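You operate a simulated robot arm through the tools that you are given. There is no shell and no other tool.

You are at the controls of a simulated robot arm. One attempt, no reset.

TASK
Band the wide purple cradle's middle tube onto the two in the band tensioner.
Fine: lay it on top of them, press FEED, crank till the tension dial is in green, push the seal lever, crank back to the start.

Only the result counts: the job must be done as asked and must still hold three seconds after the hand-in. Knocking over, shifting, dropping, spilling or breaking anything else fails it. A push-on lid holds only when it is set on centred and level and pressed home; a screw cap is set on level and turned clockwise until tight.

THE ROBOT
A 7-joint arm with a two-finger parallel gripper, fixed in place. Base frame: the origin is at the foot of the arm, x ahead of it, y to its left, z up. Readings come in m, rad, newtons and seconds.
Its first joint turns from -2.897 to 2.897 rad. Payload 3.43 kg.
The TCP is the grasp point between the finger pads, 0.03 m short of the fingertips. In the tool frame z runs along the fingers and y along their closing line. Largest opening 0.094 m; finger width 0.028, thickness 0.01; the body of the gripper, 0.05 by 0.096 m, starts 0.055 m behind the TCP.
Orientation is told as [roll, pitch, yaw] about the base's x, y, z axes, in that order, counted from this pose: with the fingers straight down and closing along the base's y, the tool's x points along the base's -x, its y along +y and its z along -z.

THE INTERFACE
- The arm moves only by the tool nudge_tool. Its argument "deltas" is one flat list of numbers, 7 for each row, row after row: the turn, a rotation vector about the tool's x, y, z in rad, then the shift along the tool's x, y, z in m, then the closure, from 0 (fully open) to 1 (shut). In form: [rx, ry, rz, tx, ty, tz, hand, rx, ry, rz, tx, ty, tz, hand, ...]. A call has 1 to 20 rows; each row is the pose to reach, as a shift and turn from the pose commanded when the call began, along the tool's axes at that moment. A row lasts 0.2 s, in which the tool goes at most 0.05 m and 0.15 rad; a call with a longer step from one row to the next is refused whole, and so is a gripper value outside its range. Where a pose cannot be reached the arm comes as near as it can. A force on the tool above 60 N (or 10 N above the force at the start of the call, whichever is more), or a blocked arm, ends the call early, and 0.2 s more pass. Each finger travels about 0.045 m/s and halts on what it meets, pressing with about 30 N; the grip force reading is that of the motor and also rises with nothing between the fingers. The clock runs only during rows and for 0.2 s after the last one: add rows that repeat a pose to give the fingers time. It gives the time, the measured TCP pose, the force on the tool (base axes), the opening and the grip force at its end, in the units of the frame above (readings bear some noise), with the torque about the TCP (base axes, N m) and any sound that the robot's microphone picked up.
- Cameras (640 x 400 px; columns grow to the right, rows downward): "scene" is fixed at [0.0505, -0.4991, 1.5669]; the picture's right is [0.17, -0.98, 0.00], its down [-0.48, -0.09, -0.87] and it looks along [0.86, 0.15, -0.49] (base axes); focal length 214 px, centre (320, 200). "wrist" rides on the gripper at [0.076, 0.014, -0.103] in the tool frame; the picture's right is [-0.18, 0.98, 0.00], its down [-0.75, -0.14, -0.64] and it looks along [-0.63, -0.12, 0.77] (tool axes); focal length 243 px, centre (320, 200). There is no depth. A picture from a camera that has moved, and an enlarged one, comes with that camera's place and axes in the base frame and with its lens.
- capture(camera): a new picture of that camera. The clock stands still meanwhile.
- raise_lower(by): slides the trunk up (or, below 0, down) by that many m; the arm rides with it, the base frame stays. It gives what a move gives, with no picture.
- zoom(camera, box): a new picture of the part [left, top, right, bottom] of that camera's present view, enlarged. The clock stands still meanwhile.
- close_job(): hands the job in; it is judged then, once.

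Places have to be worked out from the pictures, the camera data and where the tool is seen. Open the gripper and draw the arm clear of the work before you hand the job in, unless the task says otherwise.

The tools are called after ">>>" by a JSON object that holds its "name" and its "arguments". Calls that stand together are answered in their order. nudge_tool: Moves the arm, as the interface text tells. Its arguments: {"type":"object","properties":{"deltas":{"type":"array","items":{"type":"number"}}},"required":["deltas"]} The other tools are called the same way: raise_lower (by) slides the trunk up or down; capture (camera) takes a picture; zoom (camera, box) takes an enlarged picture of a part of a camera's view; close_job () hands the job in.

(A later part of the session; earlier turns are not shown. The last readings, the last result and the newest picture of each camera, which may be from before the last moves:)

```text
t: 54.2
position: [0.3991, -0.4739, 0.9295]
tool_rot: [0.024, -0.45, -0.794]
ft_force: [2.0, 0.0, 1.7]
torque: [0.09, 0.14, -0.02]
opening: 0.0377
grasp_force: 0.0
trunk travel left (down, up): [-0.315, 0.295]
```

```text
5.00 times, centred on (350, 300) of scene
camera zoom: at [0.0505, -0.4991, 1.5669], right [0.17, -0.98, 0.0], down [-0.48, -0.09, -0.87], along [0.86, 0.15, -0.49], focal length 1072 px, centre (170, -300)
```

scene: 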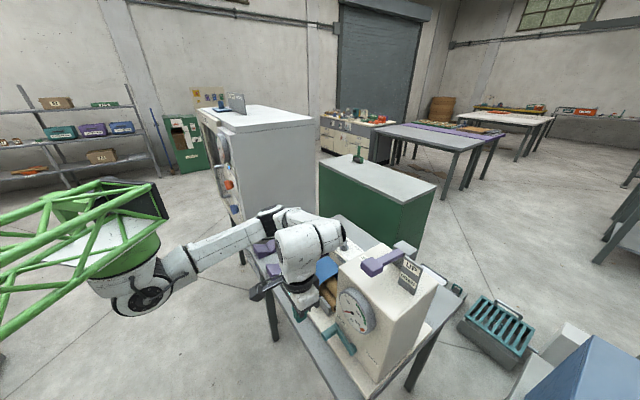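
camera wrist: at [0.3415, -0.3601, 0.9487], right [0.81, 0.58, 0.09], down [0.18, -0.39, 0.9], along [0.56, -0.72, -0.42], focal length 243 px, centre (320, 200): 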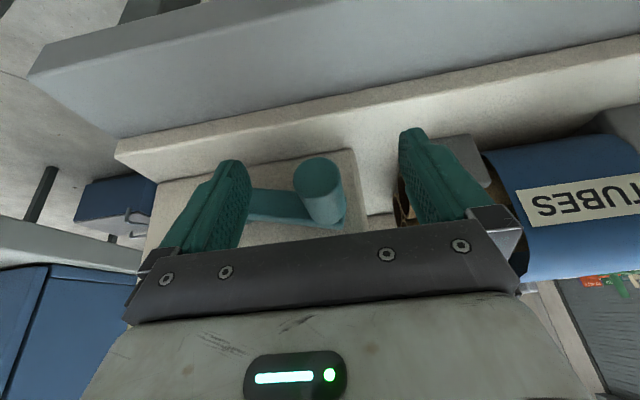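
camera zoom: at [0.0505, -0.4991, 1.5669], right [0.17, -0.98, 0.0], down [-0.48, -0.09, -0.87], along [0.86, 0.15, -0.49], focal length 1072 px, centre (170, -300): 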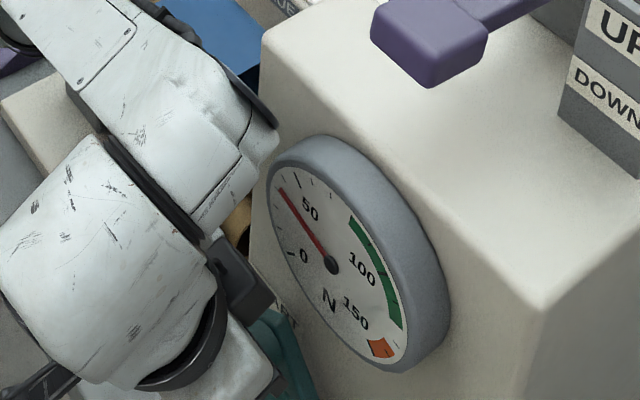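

The crank holds by itself (needle ~35–40 on a scale of about 1.8° per unit; green is roughly 80–118). So I can push the peg with the fingers loosely caging it. I'll push along the arc to about 70°.

>>> {"name": "nudge_tool", "arguments": {"deltas": [0, 0, 0, -0.0013, -0.006, -0.0027, 0.6, 0, 0, 0, -0.0026, -0.0122, -0.0054, 0.6, 0, 0, 0, -0.0037, -0.018, -0.0077, 0.6, 0, 0, 0, -0.0048, -0.024, -0.0099, 0.6, 0, 0, 0, -0.0048, -0.024, -0.0099, 0.6]}}

>>> {"name": "zoom", "arguments": {"camera": "wrist", "box": [220, 120, 420, 250]}}

>>> {"name": "zoom", "arguments": {"camera": "scene", "box": [300, 230, 400, 340]}}

```text
t: 55.4
position: [0.3823, -0.4915, 0.9432]
tool_rot: [0.023, -0.447, -0.793]
ft_force: [7.6, 12.3, 25.6]
torque: [0.69, -0.28, -0.02]
opening: 0.0461
grasp_force: 7.4
trunk travel left (down, up): [-0.315, 0.295]
```

```text
3.08 times, centred on (320, 185) of wrist
camera zoom: at [0.3109, -0.4028, 1.0028], right [0.81, 0.58, 0.1], down [0.17, -0.4, 0.9], along [0.56, -0.71, -0.42], focal length 746 px, centre (320, 246)
```

zoom: 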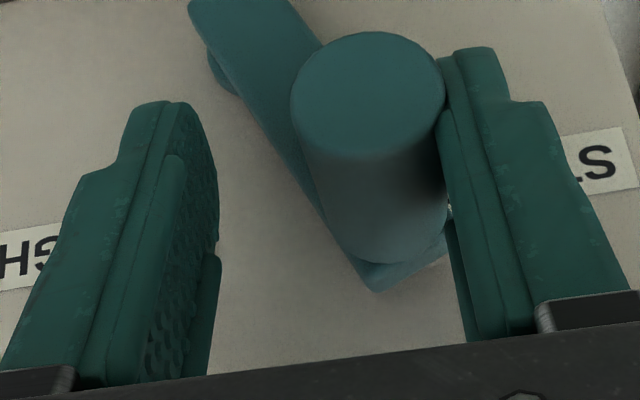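

```text
3.64 times, centred on (350, 285) of scene
camera zoom: at [0.0505, -0.4991, 1.5669], right [0.17, -0.98, 0.0], down [-0.48, -0.09, -0.87], along [0.86, 0.15, -0.49], focal length 780 px, centre (211, -109)
```

zoom: 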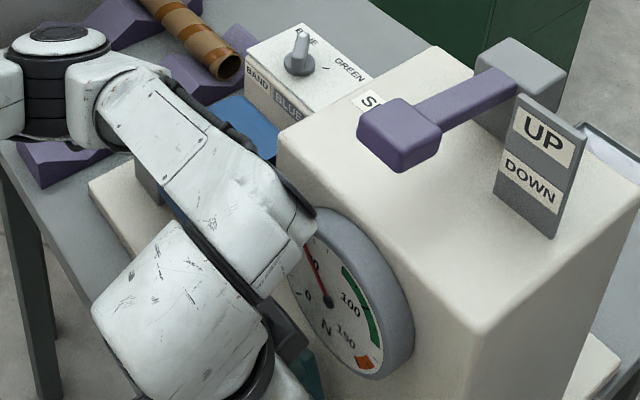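

The loosely held finger gave way (opening grew to 0.046), so pushing this way is soft. The needle is near 55 with the crank at about 64°. A closed fist is a stiffer pusher, so I'll open, back off along −b, close, and line up on the +a side of the peg.

>>> {"name": "nudge_tool", "arguments": {"deltas": [0, 0, 0, 0, 0, 0, 0.2, 0, 0, 0, 0, 0, 0, 0.1, 0, 0, 0, 0, 0, 0, 0.1, 0, 0, 0, 0.025, 0, -0.012, 0.1, 0, 0, 0, 0.0496, 0, -0.0237, 0.1, 0, 0, 0, 0.0496, 0.02, -0.0237, 0.5, 0, 0, 0, 0.0496, 0.042, -0.0237, 1, 0, 0, 0, 0.0496, 0.042, -0.0237, 1, 0, 0, 0, 0.0496, 0.042, -0.0237, 1, 0, 0, 0, 0.0496, 0.042, -0.0237, 1, 0, 0, 0, 0.0496, 0.042, -0.0237, 1]}}

>>> {"name": "capture", "arguments": {"camera": "wrist"}}

>>> {"name": "zoom", "arguments": {"camera": "scene", "box": [300, 230, 400, 340]}}

```text
t: 57.8
position: [0.3718, -0.4234, 0.9407]
tool_rot: [0.023, -0.447, -0.796]
ft_force: [-0.4, 0.5, -0.5]
torque: [0.01, 0.01, -0.02]
opening: 0.0
grasp_force: 29.8
trunk travel left (down, up): [-0.315, 0.295]
```

```text
taken
camera wrist: at [0.3013, -0.3349, 1.002], right [0.81, 0.58, 0.1], down [0.17, -0.4, 0.9], along [0.56, -0.71, -0.42], focal length 243 px, centre (320, 200)
```

wrist: 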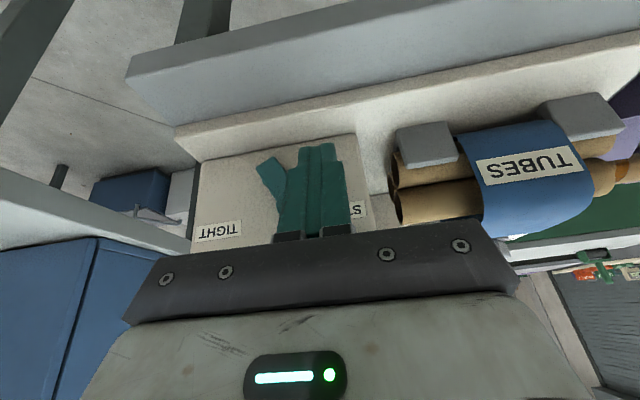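

```text
3.64 times, centred on (350, 285) of scene
camera zoom: at [0.0505, -0.4991, 1.5669], right [0.17, -0.98, 0.0], down [-0.48, -0.09, -0.87], along [0.86, 0.15, -0.49], focal length 780 px, centre (211, -109)
```

zoom: 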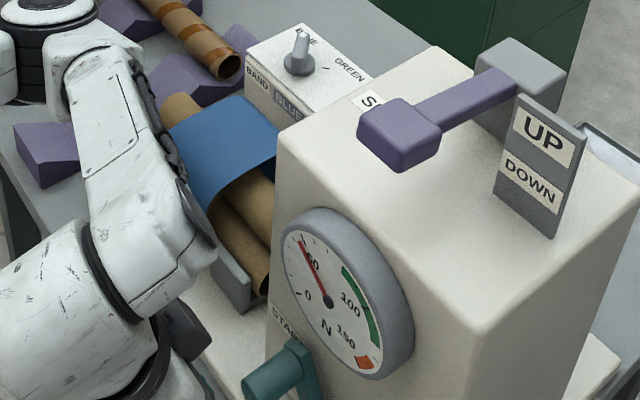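

>>> {"name": "zoom", "arguments": {"camera": "wrist", "box": [220, 120, 420, 250]}}

>>> {"name": "zoom", "arguments": {"camera": "scene", "box": [330, 280, 390, 340]}}

```text
3.08 times, centred on (320, 185) of wrist
camera zoom: at [0.3013, -0.3349, 1.002], right [0.81, 0.58, 0.1], down [0.17, -0.4, 0.9], along [0.56, -0.71, -0.42], focal length 746 px, centre (320, 246)
```

zoom: 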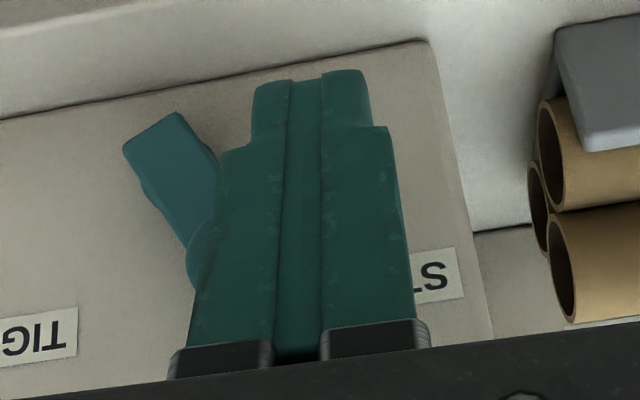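

```text
6.67 times, centred on (360, 310) of scene
camera zoom: at [0.0505, -0.4991, 1.5669], right [0.17, -0.98, 0.0], down [-0.48, -0.09, -0.87], along [0.86, 0.15, -0.49], focal length 1430 px, centre (53, -533)
```

zoom: 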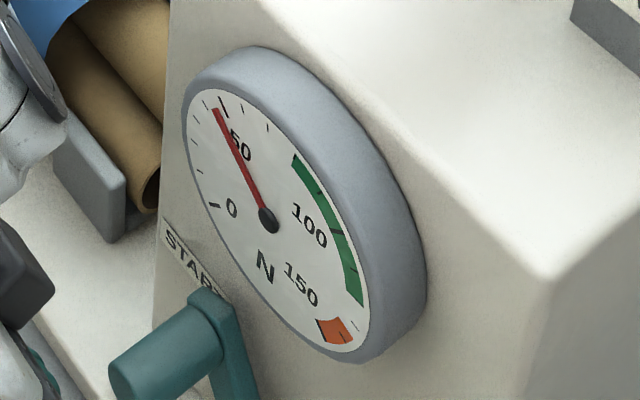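

The needle is near 46, with the peg around a≈−0.06. I'll shift the closed fist another 12 mm to +a for clearance, then go in beside the peg.

>>> {"name": "nudge_tool", "arguments": {"deltas": [0, 0, 0, 0, 0.012, 0, 1, 0, 0, 0, -0.025, 0.012, 0.012, 1, 0, 0, 0, -0.0496, 0.012, 0.0237, 1, 0, 0, 0, -0.0496, 0.012, 0.0237, 1]}}

>>> {"name": "zoom", "arguments": {"camera": "wrist", "box": [220, 120, 420, 250]}}

>>> {"name": "zoom", "arguments": {"camera": "scene", "box": [310, 260, 390, 340]}}

```text
t: 58.8
position: [0.4191, -0.4545, 0.9431]
tool_rot: [0.024, -0.446, -0.794]
ft_force: [1.0, 0.6, 0.0]
torque: [0.01, 0.02, -0.02]
opening: 0.0004
grasp_force: 30.1
trunk travel left (down, up): [-0.315, 0.295]
```

```text
3.08 times, centred on (320, 185) of wrist
camera zoom: at [0.3475, -0.3662, 1.0015], right [0.81, 0.58, 0.1], down [0.17, -0.4, 0.9], along [0.56, -0.71, -0.42], focal length 746 px, centre (320, 246)
```

zoom: 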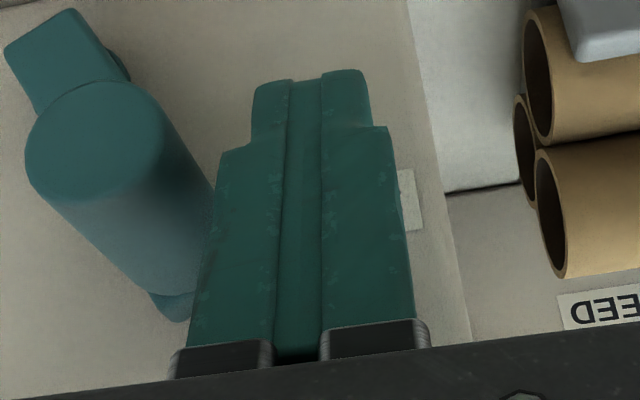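

```text
5.00 times, centred on (350, 300) of scene
camera zoom: at [0.0505, -0.4991, 1.5669], right [0.17, -0.98, 0.0], down [-0.48, -0.09, -0.87], along [0.86, 0.15, -0.49], focal length 1072 px, centre (170, -300)
```

zoom: 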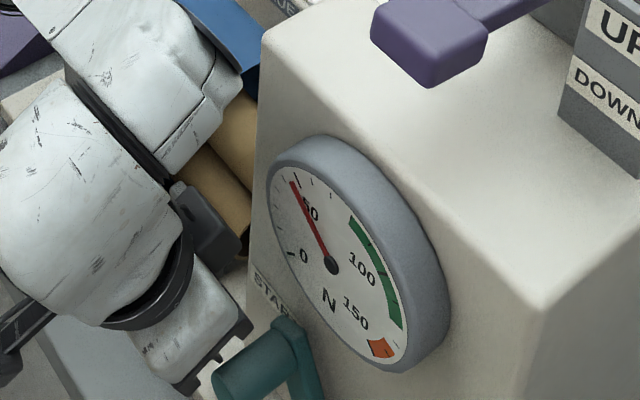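

The fist is on the +a side of the peg, the dial reads about 46, and the scene camera can see it. I'll push steadily toward −a by 45 mm (to about 87°).

>>> {"name": "nudge_tool", "arguments": {"deltas": [0, 0, 0, 0, -0.009, 0, 1, 0, 0, 0, 0, -0.018, 0, 1, 0, 0, 0, 0, -0.027, 0, 1, 0, 0, 0, 0, -0.036, 0, 1, 0, 0, 0, 0, -0.045, 0, 1]}}

>>> {"name": "zoom", "arguments": {"camera": "wrist", "box": [180, 120, 420, 260]}}

>>> {"name": "zoom", "arguments": {"camera": "scene", "box": [310, 260, 390, 340]}}

```text
t: 59.8
position: [0.3966, -0.4755, 0.949]
tool_rot: [0.019, -0.454, -0.79]
ft_force: [-2.2, 15.6, 29.5]
torque: [0.17, 0.47, -0.29]
opening: 0.0
grasp_force: 30.4
trunk travel left (down, up): [-0.315, 0.295]
stopped in row 4: the force on the tool passed its limit at 70 N (the readings are from after the stop); the commanded pose is now the measured one
```

```text
2.67 times, centred on (300, 190) of wrist
camera zoom: at [0.3261, -0.3869, 1.0078], right [0.81, 0.58, 0.1], down [0.17, -0.39, 0.91], along [0.56, -0.72, -0.41], focal length 647 px, centre (373, 227)
```

zoom: 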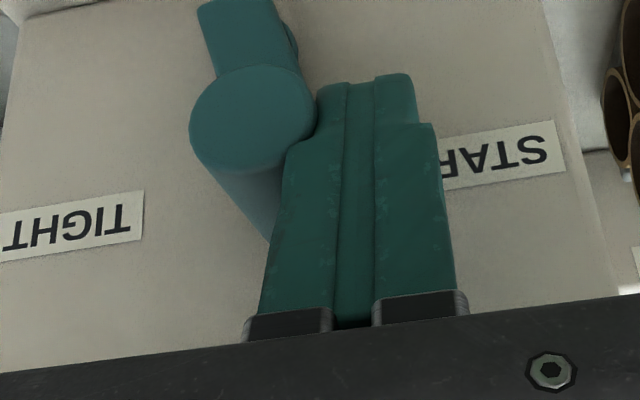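

```text
5.00 times, centred on (350, 300) of scene
camera zoom: at [0.0505, -0.4991, 1.5669], right [0.17, -0.98, 0.0], down [-0.48, -0.09, -0.87], along [0.86, 0.15, -0.49], focal length 1072 px, centre (170, -300)
```

zoom: 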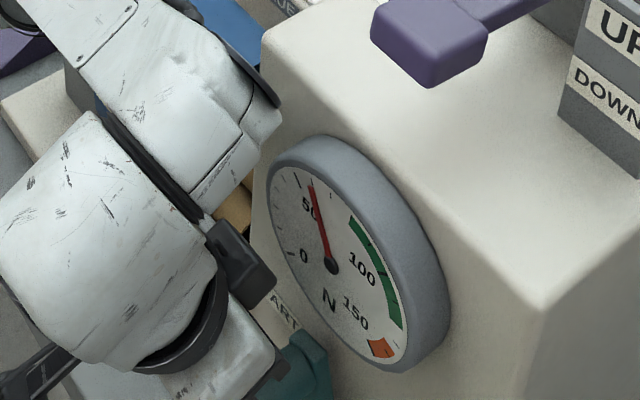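

The needle is at about 58. The high force came from the step near the fingertips riding on the peg and pushing the tool up. I'll back off slightly, lower the fist about 17 mm so the peg meets the flat part of the finger, and push again in small steps.

>>> {"name": "nudge_tool", "arguments": {"deltas": [0, 0, 0, 0, 0.006, 0, 1, 0, 0, 0, 0.0036, 0.008, 0.0076, 1, 0, 0, 0, 0.0073, 0.008, 0.0153, 1, 0, 0, 0, 0.0073, 0.008, 0.0153, 1]}}

>>> {"name": "zoom", "arguments": {"camera": "wrist", "box": [180, 120, 420, 260]}}

```text
t: 60.4
position: [0.4032, -0.4702, 0.9448]
tool_rot: [0.019, -0.453, -0.792]
ft_force: [-2.1, 20.5, 25.0]
torque: [0.13, 0.45, -0.35]
opening: 0.0001
grasp_force: 30.2
trunk travel left (down, up): [-0.315, 0.295]
stopped in row 2: the force on the tool passed its limit at 67 N (the readings are from after the stop); the commanded pose is now the measured one
```

```text
2.67 times, centred on (300, 190) of wrist
camera zoom: at [0.3323, -0.3809, 1.0042], right [0.81, 0.58, 0.1], down [0.17, -0.39, 0.91], along [0.56, -0.72, -0.41], focal length 647 px, centre (373, 227)
```

zoom: 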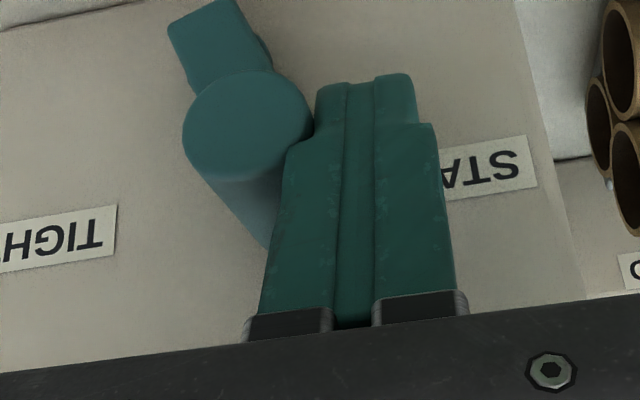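

The step is still resting on the peg. I'll move clear sideways first (+12 mm in a), then lower, then look.

>>> {"name": "nudge_tool", "arguments": {"deltas": [0, 0, 0, 0, 0.006, -0.001, 1, 0, 0, 0, 0, 0.013, -0.001, 1, 0, 0, 0, 0.0043, 0.013, 0.008, 1, 0, 0, 0, 0.0087, 0.013, 0.018, 1, 0, 0, 0, 0.0087, 0.013, 0.018, 1]}}

>>> {"name": "zoom", "arguments": {"camera": "wrist", "box": [180, 120, 420, 260]}}

>>> {"name": "zoom", "arguments": {"camera": "scene", "box": [310, 260, 390, 340]}}

```text
t: 61.6
position: [0.4121, -0.4618, 0.9222]
tool_rot: [0.019, -0.454, -0.792]
ft_force: [0.2, 0.0, 0.2]
torque: [-0.03, -0.01, 0.0]
opening: 0.0
grasp_force: 30.4
trunk travel left (down, up): [-0.315, 0.295]
```

```text
2.67 times, centred on (300, 190) of wrist
camera zoom: at [0.3418, -0.3734, 0.9824], right [0.81, 0.58, 0.1], down [0.17, -0.39, 0.9], along [0.56, -0.72, -0.41], focal length 647 px, centre (373, 227)
```

zoom: 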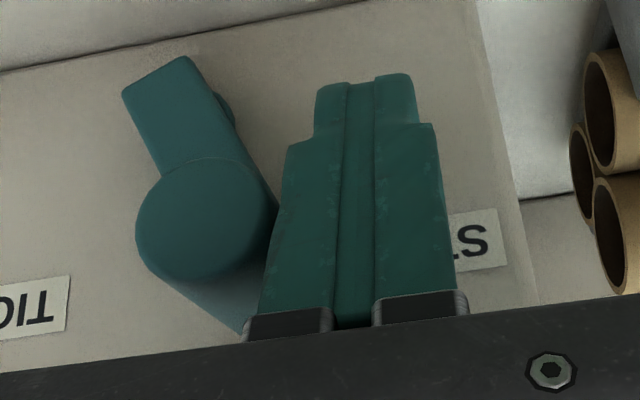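

```text
5.00 times, centred on (350, 300) of scene
camera zoom: at [0.0505, -0.4991, 1.5669], right [0.17, -0.98, 0.0], down [-0.48, -0.09, -0.87], along [0.86, 0.15, -0.49], focal length 1072 px, centre (170, -300)
```

zoom: 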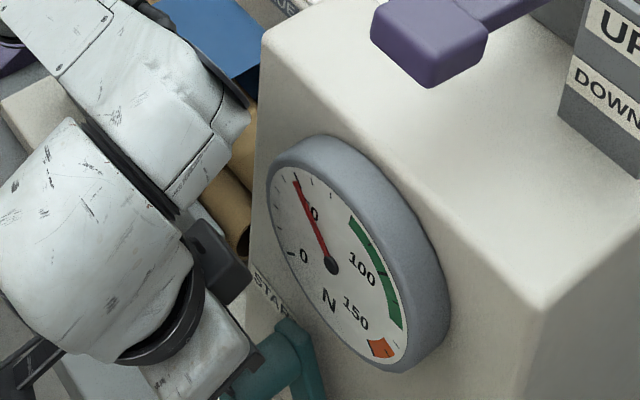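

The fist is now clear, at the right height beside the peg (needle ~48). I'll push −a gently by 18 mm with a slight rise and read the force.

>>> {"name": "nudge_tool", "arguments": {"deltas": [0, 0, 0, -0.0005, -0.005, -0.001, 1, 0, 0, 0, -0.001, -0.01, -0.002, 1, 0, 0, 0, -0.0014, -0.014, -0.003, 1, 0, 0, 0, -0.0018, -0.018, -0.004, 1]}}

>>> {"name": "zoom", "arguments": {"camera": "wrist", "box": [180, 120, 420, 260]}}

>>> {"name": "zoom", "arguments": {"camera": "scene", "box": [310, 260, 390, 340]}}

```text
t: 62.6
position: [0.4004, -0.4759, 0.9273]
tool_rot: [0.02, -0.455, -0.791]
ft_force: [-0.4, 0.4, 1.3]
torque: [0.0, 0.01, -0.02]
opening: 0.0
grasp_force: 30.0
trunk travel left (down, up): [-0.315, 0.295]
```

```text
2.67 times, centred on (300, 190) of wrist
camera zoom: at [0.3292, -0.3868, 0.9869], right [0.81, 0.58, 0.1], down [0.17, -0.39, 0.9], along [0.56, -0.72, -0.41], focal length 647 px, centre (373, 227)
```

zoom: 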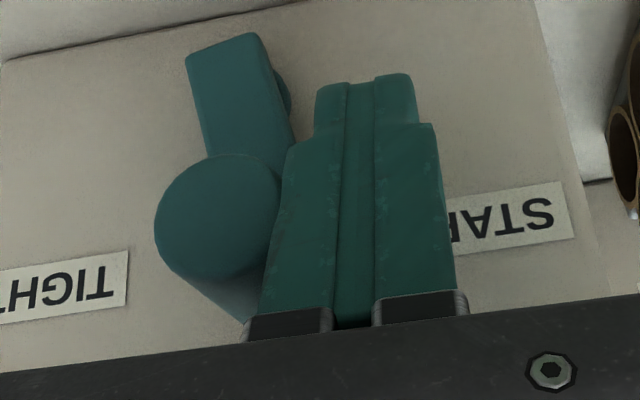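

```text
5.00 times, centred on (350, 300) of scene
camera zoom: at [0.0505, -0.4991, 1.5669], right [0.17, -0.98, 0.0], down [-0.48, -0.09, -0.87], along [0.86, 0.15, -0.49], focal length 1072 px, centre (170, -300)
```

zoom: 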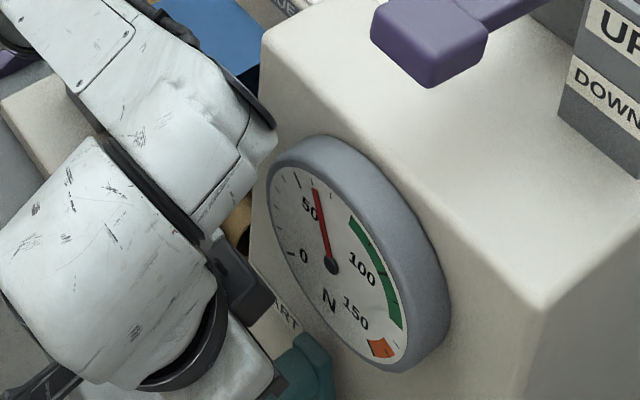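

Pushing is smooth now (needle ~60, almost no force). I'll continue another 20 mm.

>>> {"name": "nudge_tool", "arguments": {"deltas": [0, 0, 0, -0.0005, -0.005, -0.001, 1, 0, 0, 0, -0.001, -0.01, -0.002, 1, 0, 0, 0, -0.0014, -0.015, -0.003, 1, 0, 0, 0, -0.0014, -0.02, -0.003, 1]}}

>>> {"name": "zoom", "arguments": {"camera": "wrist", "box": [180, 120, 420, 260]}}

>>> {"name": "zoom", "arguments": {"camera": "scene", "box": [310, 260, 390, 340]}}

```text
t: 63.6
position: [0.3849, -0.4897, 0.9303]
tool_rot: [0.02, -0.453, -0.792]
ft_force: [0.3, 0.4, -0.1]
torque: [0.01, 0.01, 0.01]
opening: 0.0
grasp_force: 30.2
trunk travel left (down, up): [-0.315, 0.295]
```

```text
2.67 times, centred on (300, 190) of wrist
camera zoom: at [0.3141, -0.4009, 0.9904], right [0.81, 0.58, 0.1], down [0.17, -0.39, 0.9], along [0.56, -0.72, -0.41], focal length 647 px, centre (373, 227)
```

zoom: 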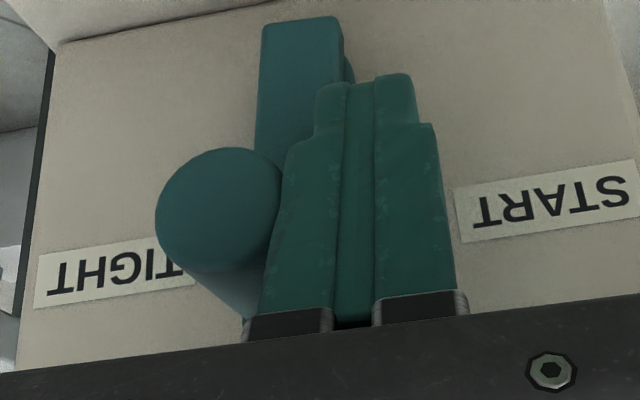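

```text
5.00 times, centred on (350, 300) of scene
camera zoom: at [0.0505, -0.4991, 1.5669], right [0.17, -0.98, 0.0], down [-0.48, -0.09, -0.87], along [0.86, 0.15, -0.49], focal length 1072 px, centre (170, -300)
```

zoom: 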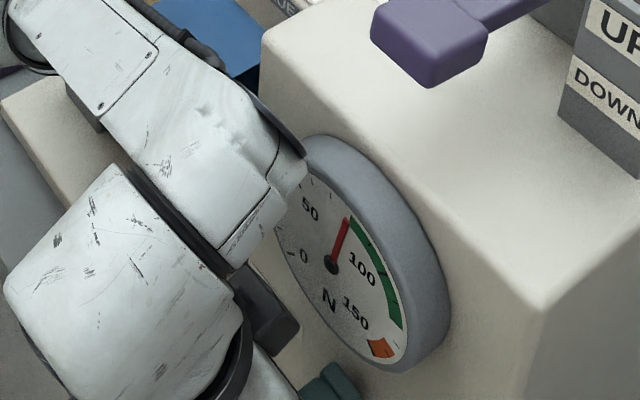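

The needle is at about 79, at the edge of green. About 18 mm more should bring it mid-green.

>>> {"name": "nudge_tool", "arguments": {"deltas": [0, 0, 0, 0, -0.005, 0, 1, 0, 0, 0, 0, -0.01, 0, 1, 0, 0, 0, 0, -0.014, 0, 1, 0, 0, 0, 0, -0.018, 0, 1]}}

>>> {"name": "zoom", "arguments": {"camera": "wrist", "box": [180, 120, 420, 260]}}

>>> {"name": "zoom", "arguments": {"camera": "scene", "box": [310, 260, 390, 340]}}

```text
t: 64.6
position: [0.374, -0.5019, 0.9301]
tool_rot: [0.017, -0.455, -0.791]
ft_force: [1.6, -0.4, 0.2]
torque: [0.01, -0.01, -0.01]
opening: 0.0
grasp_force: 29.8
trunk travel left (down, up): [-0.315, 0.295]
```

```text
2.67 times, centred on (300, 190) of wrist
camera zoom: at [0.3026, -0.4133, 0.9895], right [0.81, 0.58, 0.1], down [0.17, -0.39, 0.9], along [0.56, -0.72, -0.41], focal length 647 px, centre (373, 227)
```

zoom: 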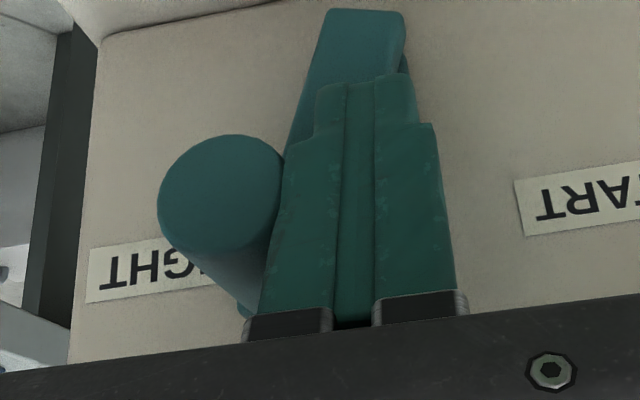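

```text
5.00 times, centred on (350, 300) of scene
camera zoom: at [0.0505, -0.4991, 1.5669], right [0.17, -0.98, 0.0], down [-0.48, -0.09, -0.87], along [0.86, 0.15, -0.49], focal length 1072 px, centre (170, -300)
```

zoom: 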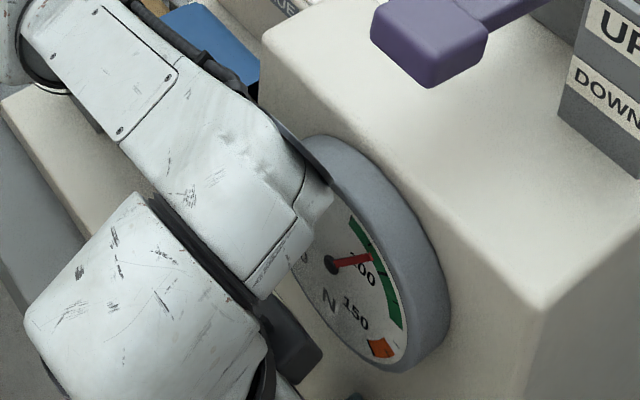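

The needle is around 95, inside green. I'll nudge 4 mm more toward the middle, then back the fist away and verify the dial.

>>> {"name": "nudge_tool", "arguments": {"deltas": [0, 0, 0, 0, -0.002, 0, 1, 0, 0, 0, 0, -0.004, 0, 1, 0, 0, 0, 0, 0.004, 0, 1, 0, 0, 0, 0, 0.012, 0, 1, 0, 0, 0, 0.03, 0.012, -0.0145, 1, 0, 0, 0, 0.06, 0.012, -0.029, 1, 0, 0, 0, 0.06, 0.05, -0.029, 1, 0, 0, 0, 0.06, 0.08, -0.029, 1]}}

>>> {"name": "zoom", "arguments": {"camera": "scene", "box": [310, 260, 390, 340]}}

>>> {"name": "capture", "arguments": {"camera": "scene"}}

```text
t: 66.4
position: [0.3839, -0.3952, 0.929]
tool_rot: [0.019, -0.454, -0.791]
ft_force: [-0.1, 0.0, -0.1]
torque: [0.01, -0.01, 0.01]
opening: 0.0
grasp_force: 29.7
trunk travel left (down, up): [-0.315, 0.295]
```

```text
5.00 times, centred on (350, 300) of scene
camera zoom: at [0.0505, -0.4991, 1.5669], right [0.17, -0.98, 0.0], down [-0.48, -0.09, -0.87], along [0.86, 0.15, -0.49], focal length 1072 px, centre (170, -300)
```

zoom: 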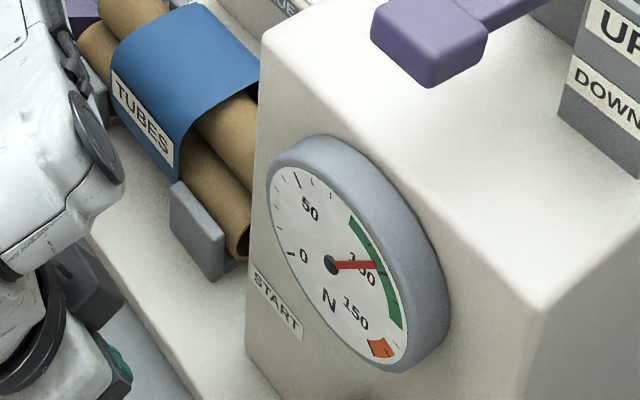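

```text
taken
```

scene: 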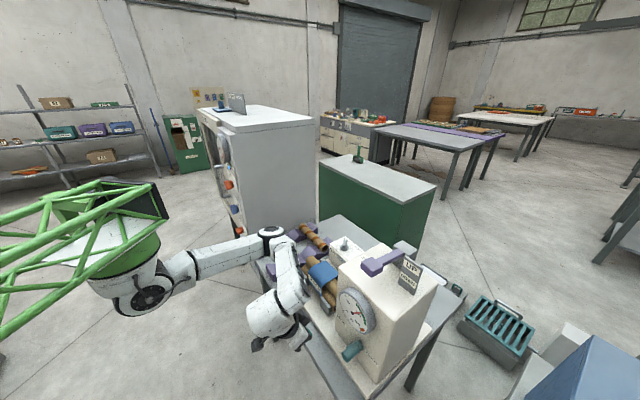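

The needle rests at 100, mid-green, with the fist clear, and the band is snug on the bundle. Next is the seal lever. I'll straighten the tool to vertical and raise the trunk so I can come down on the lever's knob from above.

>>> {"name": "nudge_tool", "arguments": {"deltas": [0, 0.12, 0, 0.01, 0, 0, 1, 0, 0.24, 0, 0.02, 0, 0, 1, 0, 0.36, 0, 0.02, 0, 0, 1, 0, 0.45, 0, 0.02, 0, 0, 1, 0, 0.45, 0, 0.02, 0, 0, 1]}}

>>> {"name": "raise_lower", "arguments": {"by": 0.25}}

>>> {"name": "capture", "arguments": {"camera": "scene"}}

>>> {"name": "capture", "arguments": {"camera": "wrist"}}

```text
t: 67.6
position: [0.3697, -0.3853, 0.9215]
tool_rot: [0.017, -0.001, -0.781]
ft_force: [-0.7, 0.5, 0.6]
torque: [0.01, -0.01, 0.02]
opening: 0.0002
grasp_force: 30.3
trunk travel left (down, up): [-0.315, 0.295]
```

```text
t: 70.2
position: [0.3695, -0.3841, 1.1716]
tool_rot: [0.017, -0.001, -0.783]
ft_force: [-0.3, 0.2, 0.5]
torque: [0.0, -0.04, 0.04]
opening: 0.0
grasp_force: 30.4
trunk travel left (down, up): [-0.565, 0.045]
```

```text
taken
```

scene: 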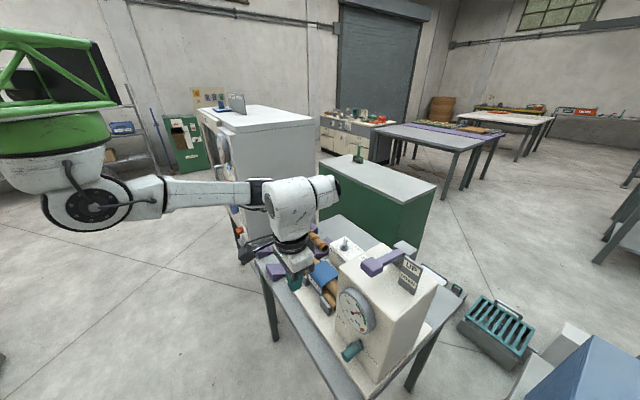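

```text
taken
camera wrist: at [0.3246, -0.3227, 1.2746], right [0.82, 0.57, 0.02], down [0.43, -0.64, 0.64], along [0.38, -0.52, -0.77], focal length 243 px, centre (320, 200)
```

wrist: 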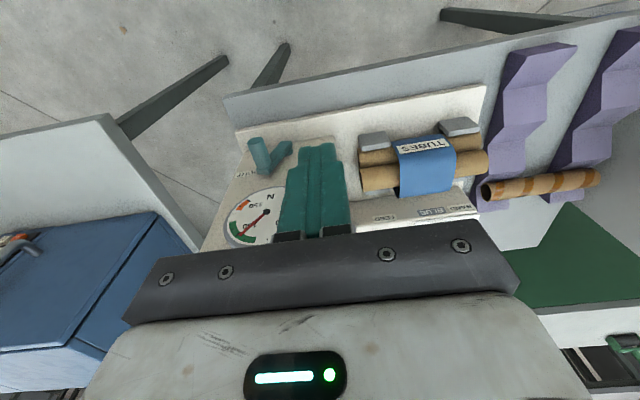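

I'll rise another 0.1 m and shift toward −a so the wrist camera looks at the lever from the front.

>>> {"name": "nudge_tool", "arguments": {"deltas": [0.0127, -0.0113, 0, 0, 0, -0.035, 1, 0.0127, -0.0113, 0, 0, -0.01, -0.07, 1, 0.0127, -0.0113, 0, 0, -0.04, -0.1, 1, 0.0127, -0.0113, 0, 0, -0.07, -0.1, 1, 0.0127, -0.0113, 0, 0, -0.084, -0.1, 1, 0.0127, -0.0113, 0, 0, -0.084, -0.1, 1]}}

>>> {"name": "capture", "arguments": {"camera": "wrist"}}

>>> {"name": "zoom", "arguments": {"camera": "scene", "box": [300, 190, 440, 330]}}

```text
t: 71.6
position: [0.3105, -0.446, 1.2687]
tool_rot: [0.003, -0.016, -0.782]
ft_force: [-0.3, -0.4, 0.1]
torque: [0.0, 0.01, 0.01]
opening: 0.0001
grasp_force: 29.7
trunk travel left (down, up): [-0.565, 0.045]
```

```text
taken
camera wrist: at [0.2645, -0.3821, 1.3718], right [0.82, 0.57, 0.01], down [0.43, -0.63, 0.65], along [0.37, -0.53, -0.76], focal length 243 px, centre (320, 200)
```

wrist: 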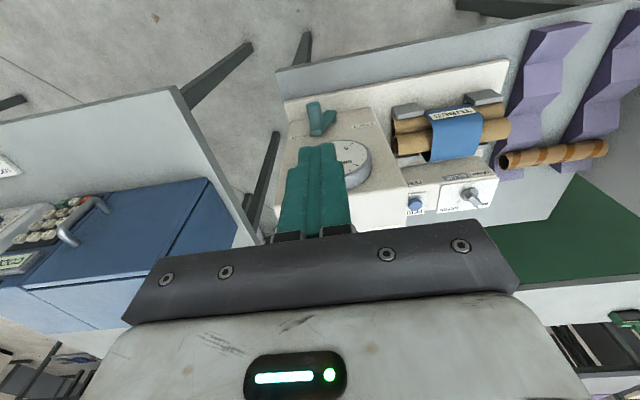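

```text
2.86 times, centred on (370, 260) of scene
camera zoom: at [0.0505, -0.4991, 1.5669], right [0.17, -0.98, 0.0], down [-0.48, -0.09, -0.87], along [0.86, 0.15, -0.49], focal length 613 px, centre (177, 29)
```

zoom: 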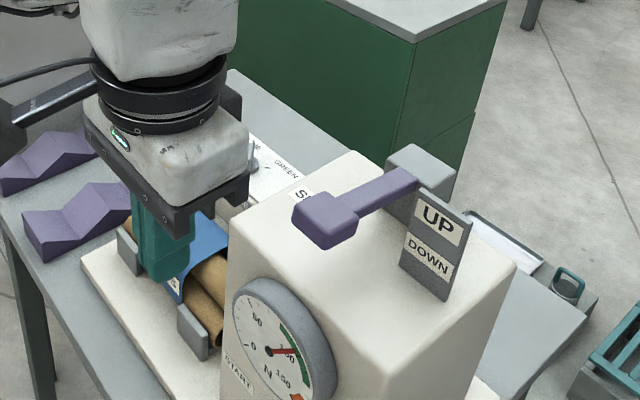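

The lever's knob is near a≈−0.097, b≈0.685 with its top at z≈1.195–1.21, hinged at the back. I'll move above it with the fist at tips z≈1.26 and check from the scene camera.

>>> {"name": "nudge_tool", "arguments": {"deltas": [0.0134, 0.0092, 0, -0.03, 0, -0.02, 1, 0.0134, 0.0092, 0, -0.07, -0.001, -0.02, 1, 0.0134, 0.0092, 0, -0.11, -0.001, -0.02, 1, 0.0134, 0.0092, 0, -0.148, -0.001, -0.02, 1, 0.0134, 0.0092, 0, -0.148, -0.001, -0.02, 1]}}

>>> {"name": "capture", "arguments": {"camera": "wrist"}}

>>> {"name": "zoom", "arguments": {"camera": "scene", "box": [300, 190, 440, 330]}}

```text
t: 72.8
position: [0.412, -0.5502, 1.2917]
tool_rot: [-0.008, -0.005, -0.782]
ft_force: [0.7, 0.0, 0.2]
torque: [-0.04, 0.02, 0.03]
opening: 0.0
grasp_force: 29.5
trunk travel left (down, up): [-0.565, 0.045]
```

```text
taken
camera wrist: at [0.3687, -0.4862, 1.3942], right [0.82, 0.57, -0.01], down [0.44, -0.62, 0.65], along [0.36, -0.54, -0.76], focal length 243 px, centre (320, 200)
```

wrist: 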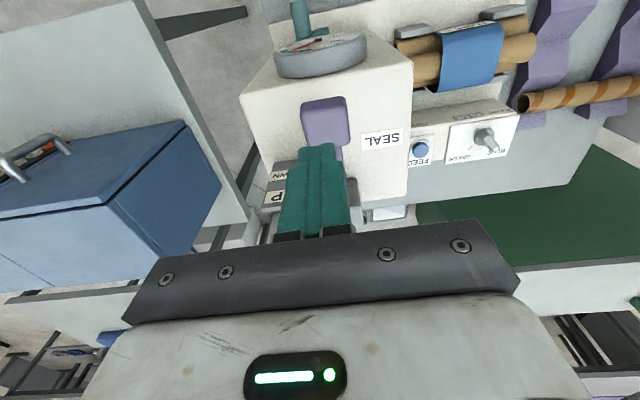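

```text
2.86 times, centred on (370, 260) of scene
camera zoom: at [0.0505, -0.4991, 1.5669], right [0.17, -0.98, 0.0], down [-0.48, -0.09, -0.87], along [0.86, 0.15, -0.49], focal length 613 px, centre (177, 29)
```

zoom: 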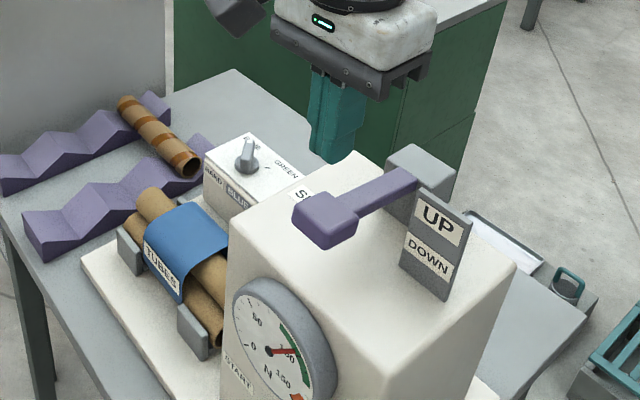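

The knob is directly beneath the fist (projected at (326,120) against an expected (320,121)). I'll descend 45 mm, then press in small steps watching force and sound.

>>> {"name": "nudge_tool", "arguments": {"deltas": [0, 0, 0, 0, 0.003, 0.02, 1, 0, 0, 0, 0, 0.004, 0.04, 1, 0, 0, 0, 0, 0.004, 0.048, 1, 0, 0, 0, 0, 0.004, 0.048, 1]}}

>>> {"name": "zoom", "arguments": {"camera": "scene", "box": [330, 210, 430, 310]}}

```text
t: 73.8
position: [0.4169, -0.5468, 1.246]
tool_rot: [-0.009, -0.006, -0.781]
ft_force: [-0.1, 0.8, 0.1]
torque: [0.02, 0.03, 0.02]
opening: 0.0001
grasp_force: 30.3
trunk travel left (down, up): [-0.565, 0.045]
```

```text
4.00 times, centred on (380, 260) of scene
camera zoom: at [0.0505, -0.4991, 1.5669], right [0.17, -0.98, 0.0], down [-0.48, -0.09, -0.87], along [0.86, 0.15, -0.49], focal length 858 px, centre (80, -40)
```

zoom: 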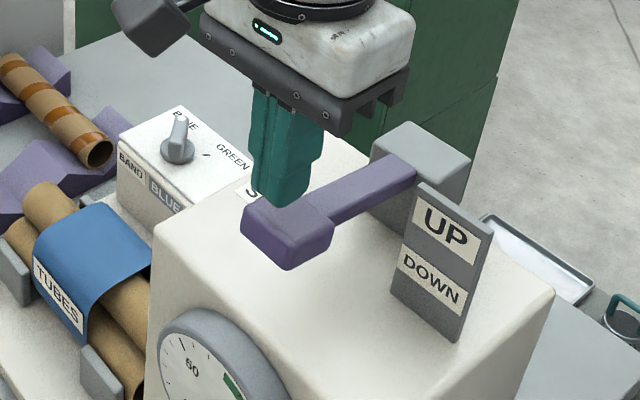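

The fingertips are just above the knob. Pressing down now in 6 mm steps.

>>> {"name": "nudge_tool", "arguments": {"deltas": [0, 0, 0, 0, 0, 0.006, 1, 0, 0, 0, 0, 0, 0.012, 1, 0, 0, 0, 0, 0, 0.018, 1, 0, 0, 0, 0, 0, 0.024, 1, 0, 0, 0, 0, 0, 0.03, 1]}}

>>> {"name": "zoom", "arguments": {"camera": "scene", "box": [330, 210, 430, 310]}}

```text
t: 75.0
position: [0.4164, -0.5485, 1.2147]
tool_rot: [-0.008, -0.006, -0.785]
ft_force: [-0.3, 2.8, 2.7]
torque: [0.11, 0.02, -0.02]
opening: 0.0
grasp_force: 30.6
trunk travel left (down, up): [-0.565, 0.045]
```

```text
4.00 times, centred on (380, 260) of scene
camera zoom: at [0.0505, -0.4991, 1.5669], right [0.17, -0.98, 0.0], down [-0.48, -0.09, -0.87], along [0.86, 0.15, -0.49], focal length 858 px, centre (80, -40)
```

zoom: 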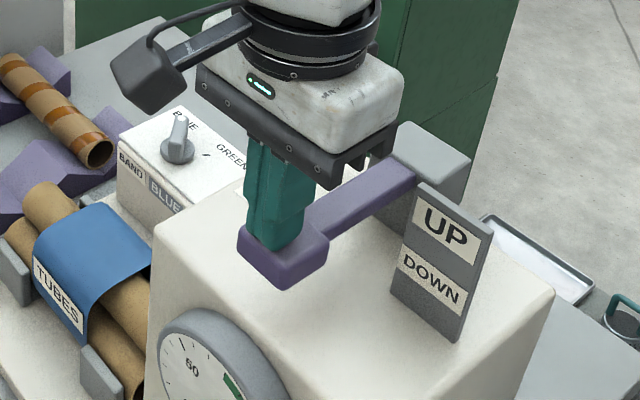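

The lever is moving down easily. Continuing in steps.

>>> {"name": "nudge_tool", "arguments": {"deltas": [0, 0, 0, 0, 0, 0.006, 1, 0, 0, 0, 0, 0, 0.012, 1, 0, 0, 0, 0, 0, 0.018, 1, 0, 0, 0, 0, 0, 0.024, 1, 0, 0, 0, 0, 0, 0.03, 1]}}

>>> {"name": "zoom", "arguments": {"camera": "scene", "box": [330, 210, 430, 310]}}

```text
t: 76.2
position: [0.4163, -0.5473, 1.1944]
tool_rot: [-0.02, -0.015, -0.785]
ft_force: [-2.3, 10.5, 25.7]
torque: [0.09, -0.24, -0.03]
opening: 0.0
grasp_force: 29.7
trunk travel left (down, up): [-0.565, 0.045]
stopped in row 5: the force on the tool passed its limit at 64 N (the readings are from after the stop); the commanded pose is now the measured one
```

```text
4.00 times, centred on (380, 260) of scene
camera zoom: at [0.0505, -0.4991, 1.5669], right [0.17, -0.98, 0.0], down [-0.48, -0.09, -0.87], along [0.86, 0.15, -0.49], focal length 858 px, centre (80, -40)
```

zoom: 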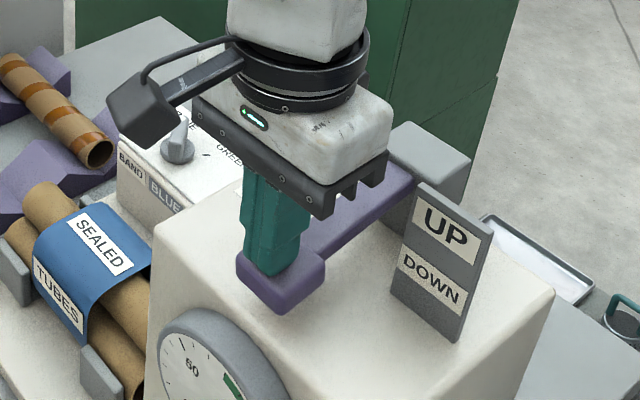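

The band now shows SEALED, and the lever hit its stop. I'll lift off and retreat to the front, then look at the lever and dial.

>>> {"name": "nudge_tool", "arguments": {"deltas": [0, 0, 0, 0, 0, -0.02, 1, 0, 0, 0, 0, 0, -0.05, 1, 0, 0, 0, 0, 0, -0.08, 1, 0, 0, 0, 0.03, 0, -0.085, 1, 0, 0, 0, 0.07, 0, -0.085, 1, 0, 0, 0, 0.11, 0, -0.085, 1, 0, 0, 0, 0.15, 0, -0.085, 1, 0, 0, 0, 0.16, 0, -0.085, 1]}}

>>> {"name": "zoom", "arguments": {"camera": "scene", "box": [290, 200, 430, 340]}}

>>> {"name": "capture", "arguments": {"camera": "wrist"}}

```text
t: 78.0
position: [0.3041, -0.4338, 1.2734]
tool_rot: [-0.019, -0.012, -0.783]
ft_force: [-0.6, 0.8, -0.5]
torque: [-0.01, 0.02, 0.0]
opening: 0.0
grasp_force: 30.2
trunk travel left (down, up): [-0.565, 0.045]
```

```text
2.86 times, centred on (360, 270) of scene
camera zoom: at [0.0505, -0.4991, 1.5669], right [0.17, -0.98, 0.0], down [-0.48, -0.09, -0.87], along [0.86, 0.15, -0.49], focal length 613 px, centre (206, 0)
```

zoom: 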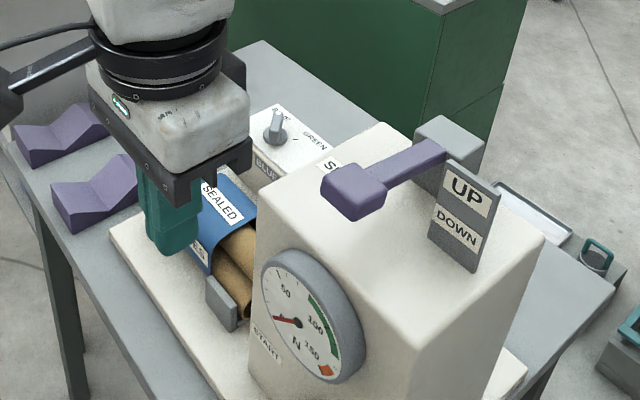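

```text
taken
camera wrist: at [0.2604, -0.3685, 1.3758], right [0.82, 0.57, -0.02], down [0.44, -0.62, 0.65], along [0.36, -0.55, -0.76], focal length 243 px, centre (320, 200)
```

wrist: 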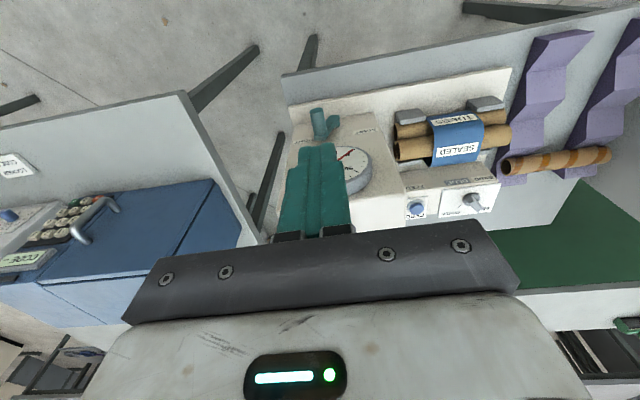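

SEALED shows, the lever sprang back up, and the dial dropped to 0. The crank is still near 112°. Now I'll return it: lower the trunk back to where the leaning pose worked, staying in front of the machine.

>>> {"name": "raise_lower", "arguments": {"by": -0.25}}

>>> {"name": "capture", "arguments": {"camera": "wrist"}}

>>> {"name": "zoom", "arguments": {"camera": "scene", "box": [230, 190, 430, 380]}}

```text
t: 80.6
position: [0.3042, -0.4337, 1.0248]
tool_rot: [-0.02, -0.012, -0.783]
ft_force: [0.0, 0.1, 0.2]
torque: [0.01, 0.02, 0.0]
opening: 0.0001
grasp_force: 30.0
trunk travel left (down, up): [-0.315, 0.295]
```

```text
taken
camera wrist: at [0.2607, -0.3688, 1.1259], right [0.82, 0.57, -0.02], down [0.44, -0.62, 0.65], along [0.36, -0.55, -0.76], focal length 243 px, centre (320, 200)
```

wrist: 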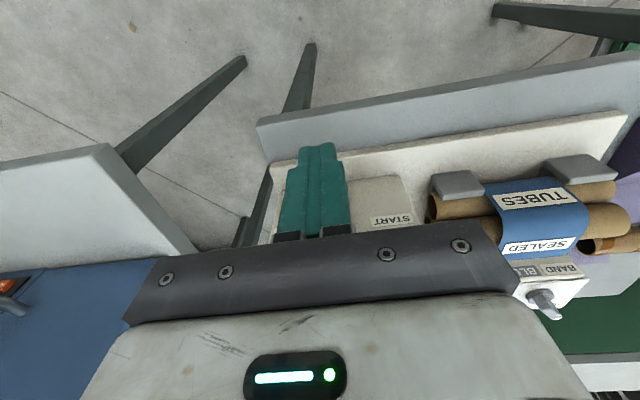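

```text
2.11 times, centred on (330, 285) of scene
camera zoom: at [0.0505, -0.4991, 1.5669], right [0.17, -0.98, 0.0], down [-0.48, -0.09, -0.87], along [0.86, 0.15, -0.49], focal length 452 px, centre (299, 21)
```

zoom: 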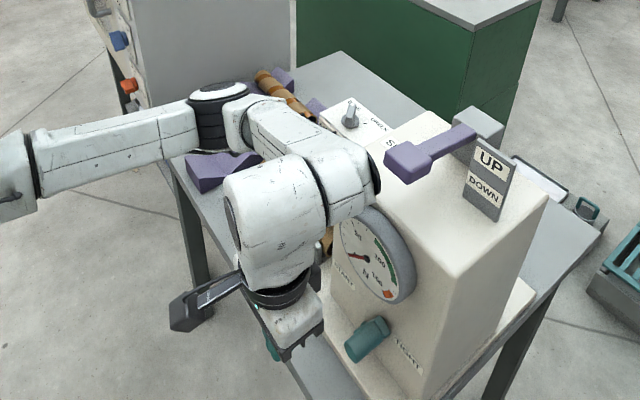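

The crank peg now sits past the top, toward TIGHT. I'll lean the tool again and line up on the −a side of the peg, in front of it.

>>> {"name": "nudge_tool", "arguments": {"deltas": [-0.0057, -0.11, 0, 0.003, -0.02, 0.02, 1, -0.0057, -0.22, 0, 0.006, -0.04, 0.045, 1, -0.0057, -0.33, 0, 0.01, -0.06, 0.07, 1, -0.0057, -0.43, 0, 0.01, -0.07, 0.092, 1, -0.0057, -0.43, 0, 0.01, -0.07, 0.092, 1]}}

>>> {"name": "capture", "arguments": {"camera": "wrist"}}

>>> {"name": "zoom", "arguments": {"camera": "scene", "box": [230, 190, 430, 380]}}

```text
t: 81.8
position: [0.2465, -0.4788, 0.9328]
tool_rot: [-0.017, -0.443, -0.776]
ft_force: [-0.2, 0.1, 0.9]
torque: [-0.01, 0.0, 0.02]
opening: 0.0001
grasp_force: 30.0
trunk travel left (down, up): [-0.315, 0.295]
```

```text
taken
camera wrist: at [0.1772, -0.389, 0.9938], right [0.81, 0.58, 0.07], down [0.2, -0.38, 0.91], along [0.55, -0.72, -0.42], focal length 243 px, centre (320, 200)
```

wrist: 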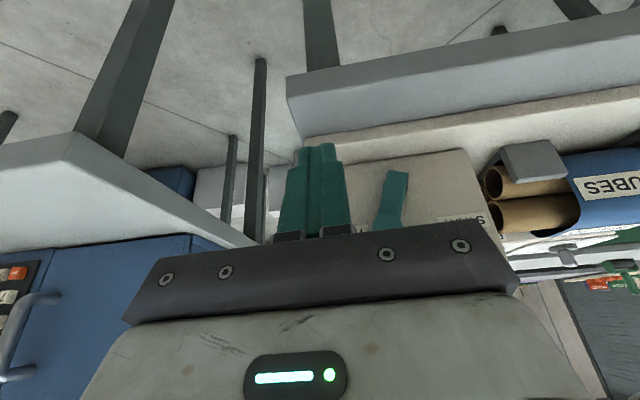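

```text
2.11 times, centred on (330, 285) of scene
camera zoom: at [0.0505, -0.4991, 1.5669], right [0.17, -0.98, 0.0], down [-0.48, -0.09, -0.87], along [0.86, 0.15, -0.49], focal length 452 px, centre (299, 21)
```

zoom: 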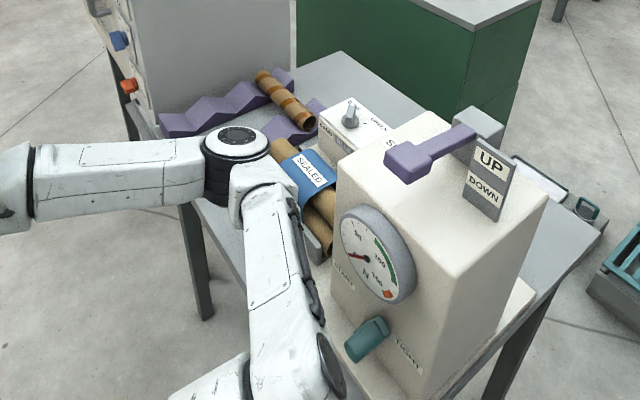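

The fist is on the −a side of the peg with about 11 mm clearance. I'll move in (+b) beside it.

>>> {"name": "nudge_tool", "arguments": {"deltas": [0, 0, 0, -0.032, 0, 0.015, 1, 0, 0, 0, -0.064, 0, 0.03, 1, 0, 0, 0, -0.0949, 0, 0.045, 1, 0, 0, 0, -0.0949, 0, 0.045, 1]}}

>>> {"name": "zoom", "arguments": {"camera": "wrist", "box": [220, 100, 460, 250]}}

>>> {"name": "zoom", "arguments": {"camera": "scene", "box": [290, 240, 410, 360]}}

```text
t: 82.8
position: [0.3223, -0.554, 0.9324]
tool_rot: [-0.013, -0.442, -0.777]
ft_force: [0.1, 0.2, 0.7]
torque: [0.01, 0.03, -0.04]
opening: 0.0
grasp_force: 29.7
trunk travel left (down, up): [-0.315, 0.295]
```

```text
2.67 times, centred on (340, 175) of wrist
camera zoom: at [0.2533, -0.4646, 0.9929], right [0.81, 0.58, 0.07], down [0.2, -0.38, 0.9], along [0.55, -0.72, -0.42], focal length 647 px, centre (267, 267)
```

zoom: 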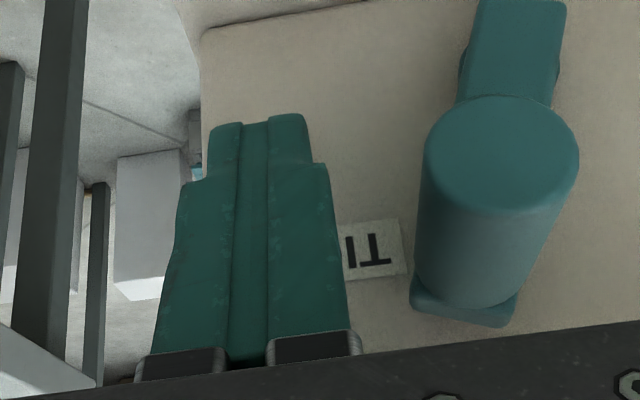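

```text
3.33 times, centred on (350, 300) of scene
camera zoom: at [0.0505, -0.4991, 1.5669], right [0.17, -0.98, 0.0], down [-0.48, -0.09, -0.87], along [0.86, 0.15, -0.49], focal length 715 px, centre (220, -133)
```

zoom: 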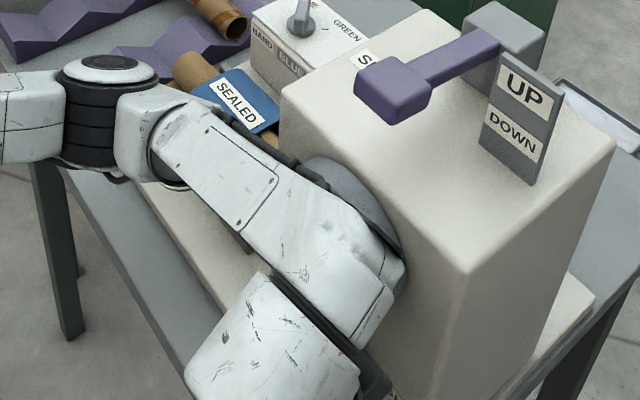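

The peg is at about 110°. I'll lower the fist 12 mm so the peg meets the flat of the finger, then push toward +a in small rows.

>>> {"name": "nudge_tool", "arguments": {"deltas": [0, 0, 0, 0.0051, 0, 0.0108, 1, 0, 0, 0, 0.0051, 0.008, 0.0108, 1, 0, 0, 0, 0.0051, 0.014, 0.0108, 1, 0, 0, 0, 0.0051, 0.02, 0.0108, 1, 0, 0, 0, 0.0051, 0.026, 0.0108, 1, 0, 0, 0, 0.0051, 0.032, 0.0108, 1, 0, 0, 0, 0.0051, 0.038, 0.0108, 1, 0, 0, 0, 0.0051, 0.044, 0.0108, 1]}}

>>> {"name": "zoom", "arguments": {"camera": "wrist", "box": [220, 100, 460, 250]}}

```text
t: 84.6
position: [0.3525, -0.5213, 0.921]
tool_rot: [-0.014, -0.442, -0.777]
ft_force: [0.8, 0.3, 0.1]
torque: [-0.01, -0.01, 0.0]
opening: 0.0001
grasp_force: 30.0
trunk travel left (down, up): [-0.315, 0.295]
```

```text
2.67 times, centred on (340, 175) of wrist
camera zoom: at [0.284, -0.4325, 0.9816], right [0.81, 0.58, 0.07], down [0.2, -0.38, 0.9], along [0.55, -0.72, -0.42], focal length 647 px, centre (267, 267)
```

zoom: 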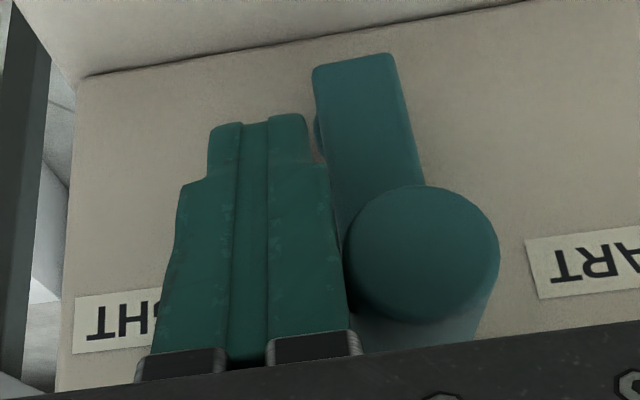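

The crank is coming back (about 80° now) with no resistance. Continuing +a.

>>> {"name": "nudge_tool", "arguments": {"deltas": [0, 0, 0, 0, 0.007, 0, 1, 0, 0, 0, 0, 0.014, 0, 1, 0, 0, 0, 0, 0.021, 0, 1, 0, 0, 0, 0, 0.028, 0, 1, 0, 0, 0, 0, 0.035, 0, 1]}}

>>> {"name": "zoom", "arguments": {"camera": "wrist", "box": [220, 100, 460, 250]}}

```text
t: 85.8
position: [0.3779, -0.4967, 0.9216]
tool_rot: [-0.014, -0.442, -0.776]
ft_force: [0.6, 0.3, 0.8]
torque: [-0.01, 0.0, 0.03]
opening: 0.0001
grasp_force: 29.8
trunk travel left (down, up): [-0.315, 0.295]
```

```text
2.67 times, centred on (340, 175) of wrist
camera zoom: at [0.3086, -0.407, 0.9812], right [0.81, 0.58, 0.07], down [0.2, -0.38, 0.9], along [0.55, -0.72, -0.42], focal length 647 px, centre (267, 267)
```

zoom: 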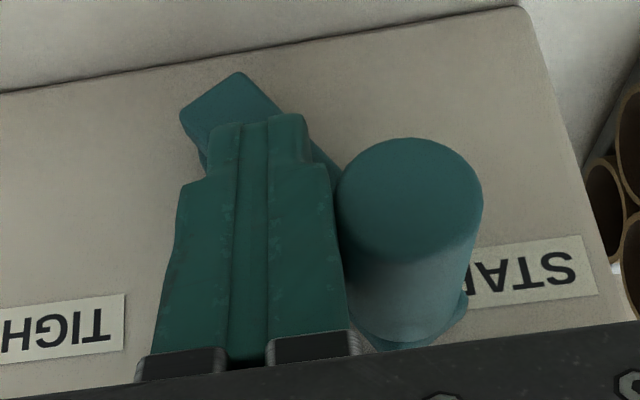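

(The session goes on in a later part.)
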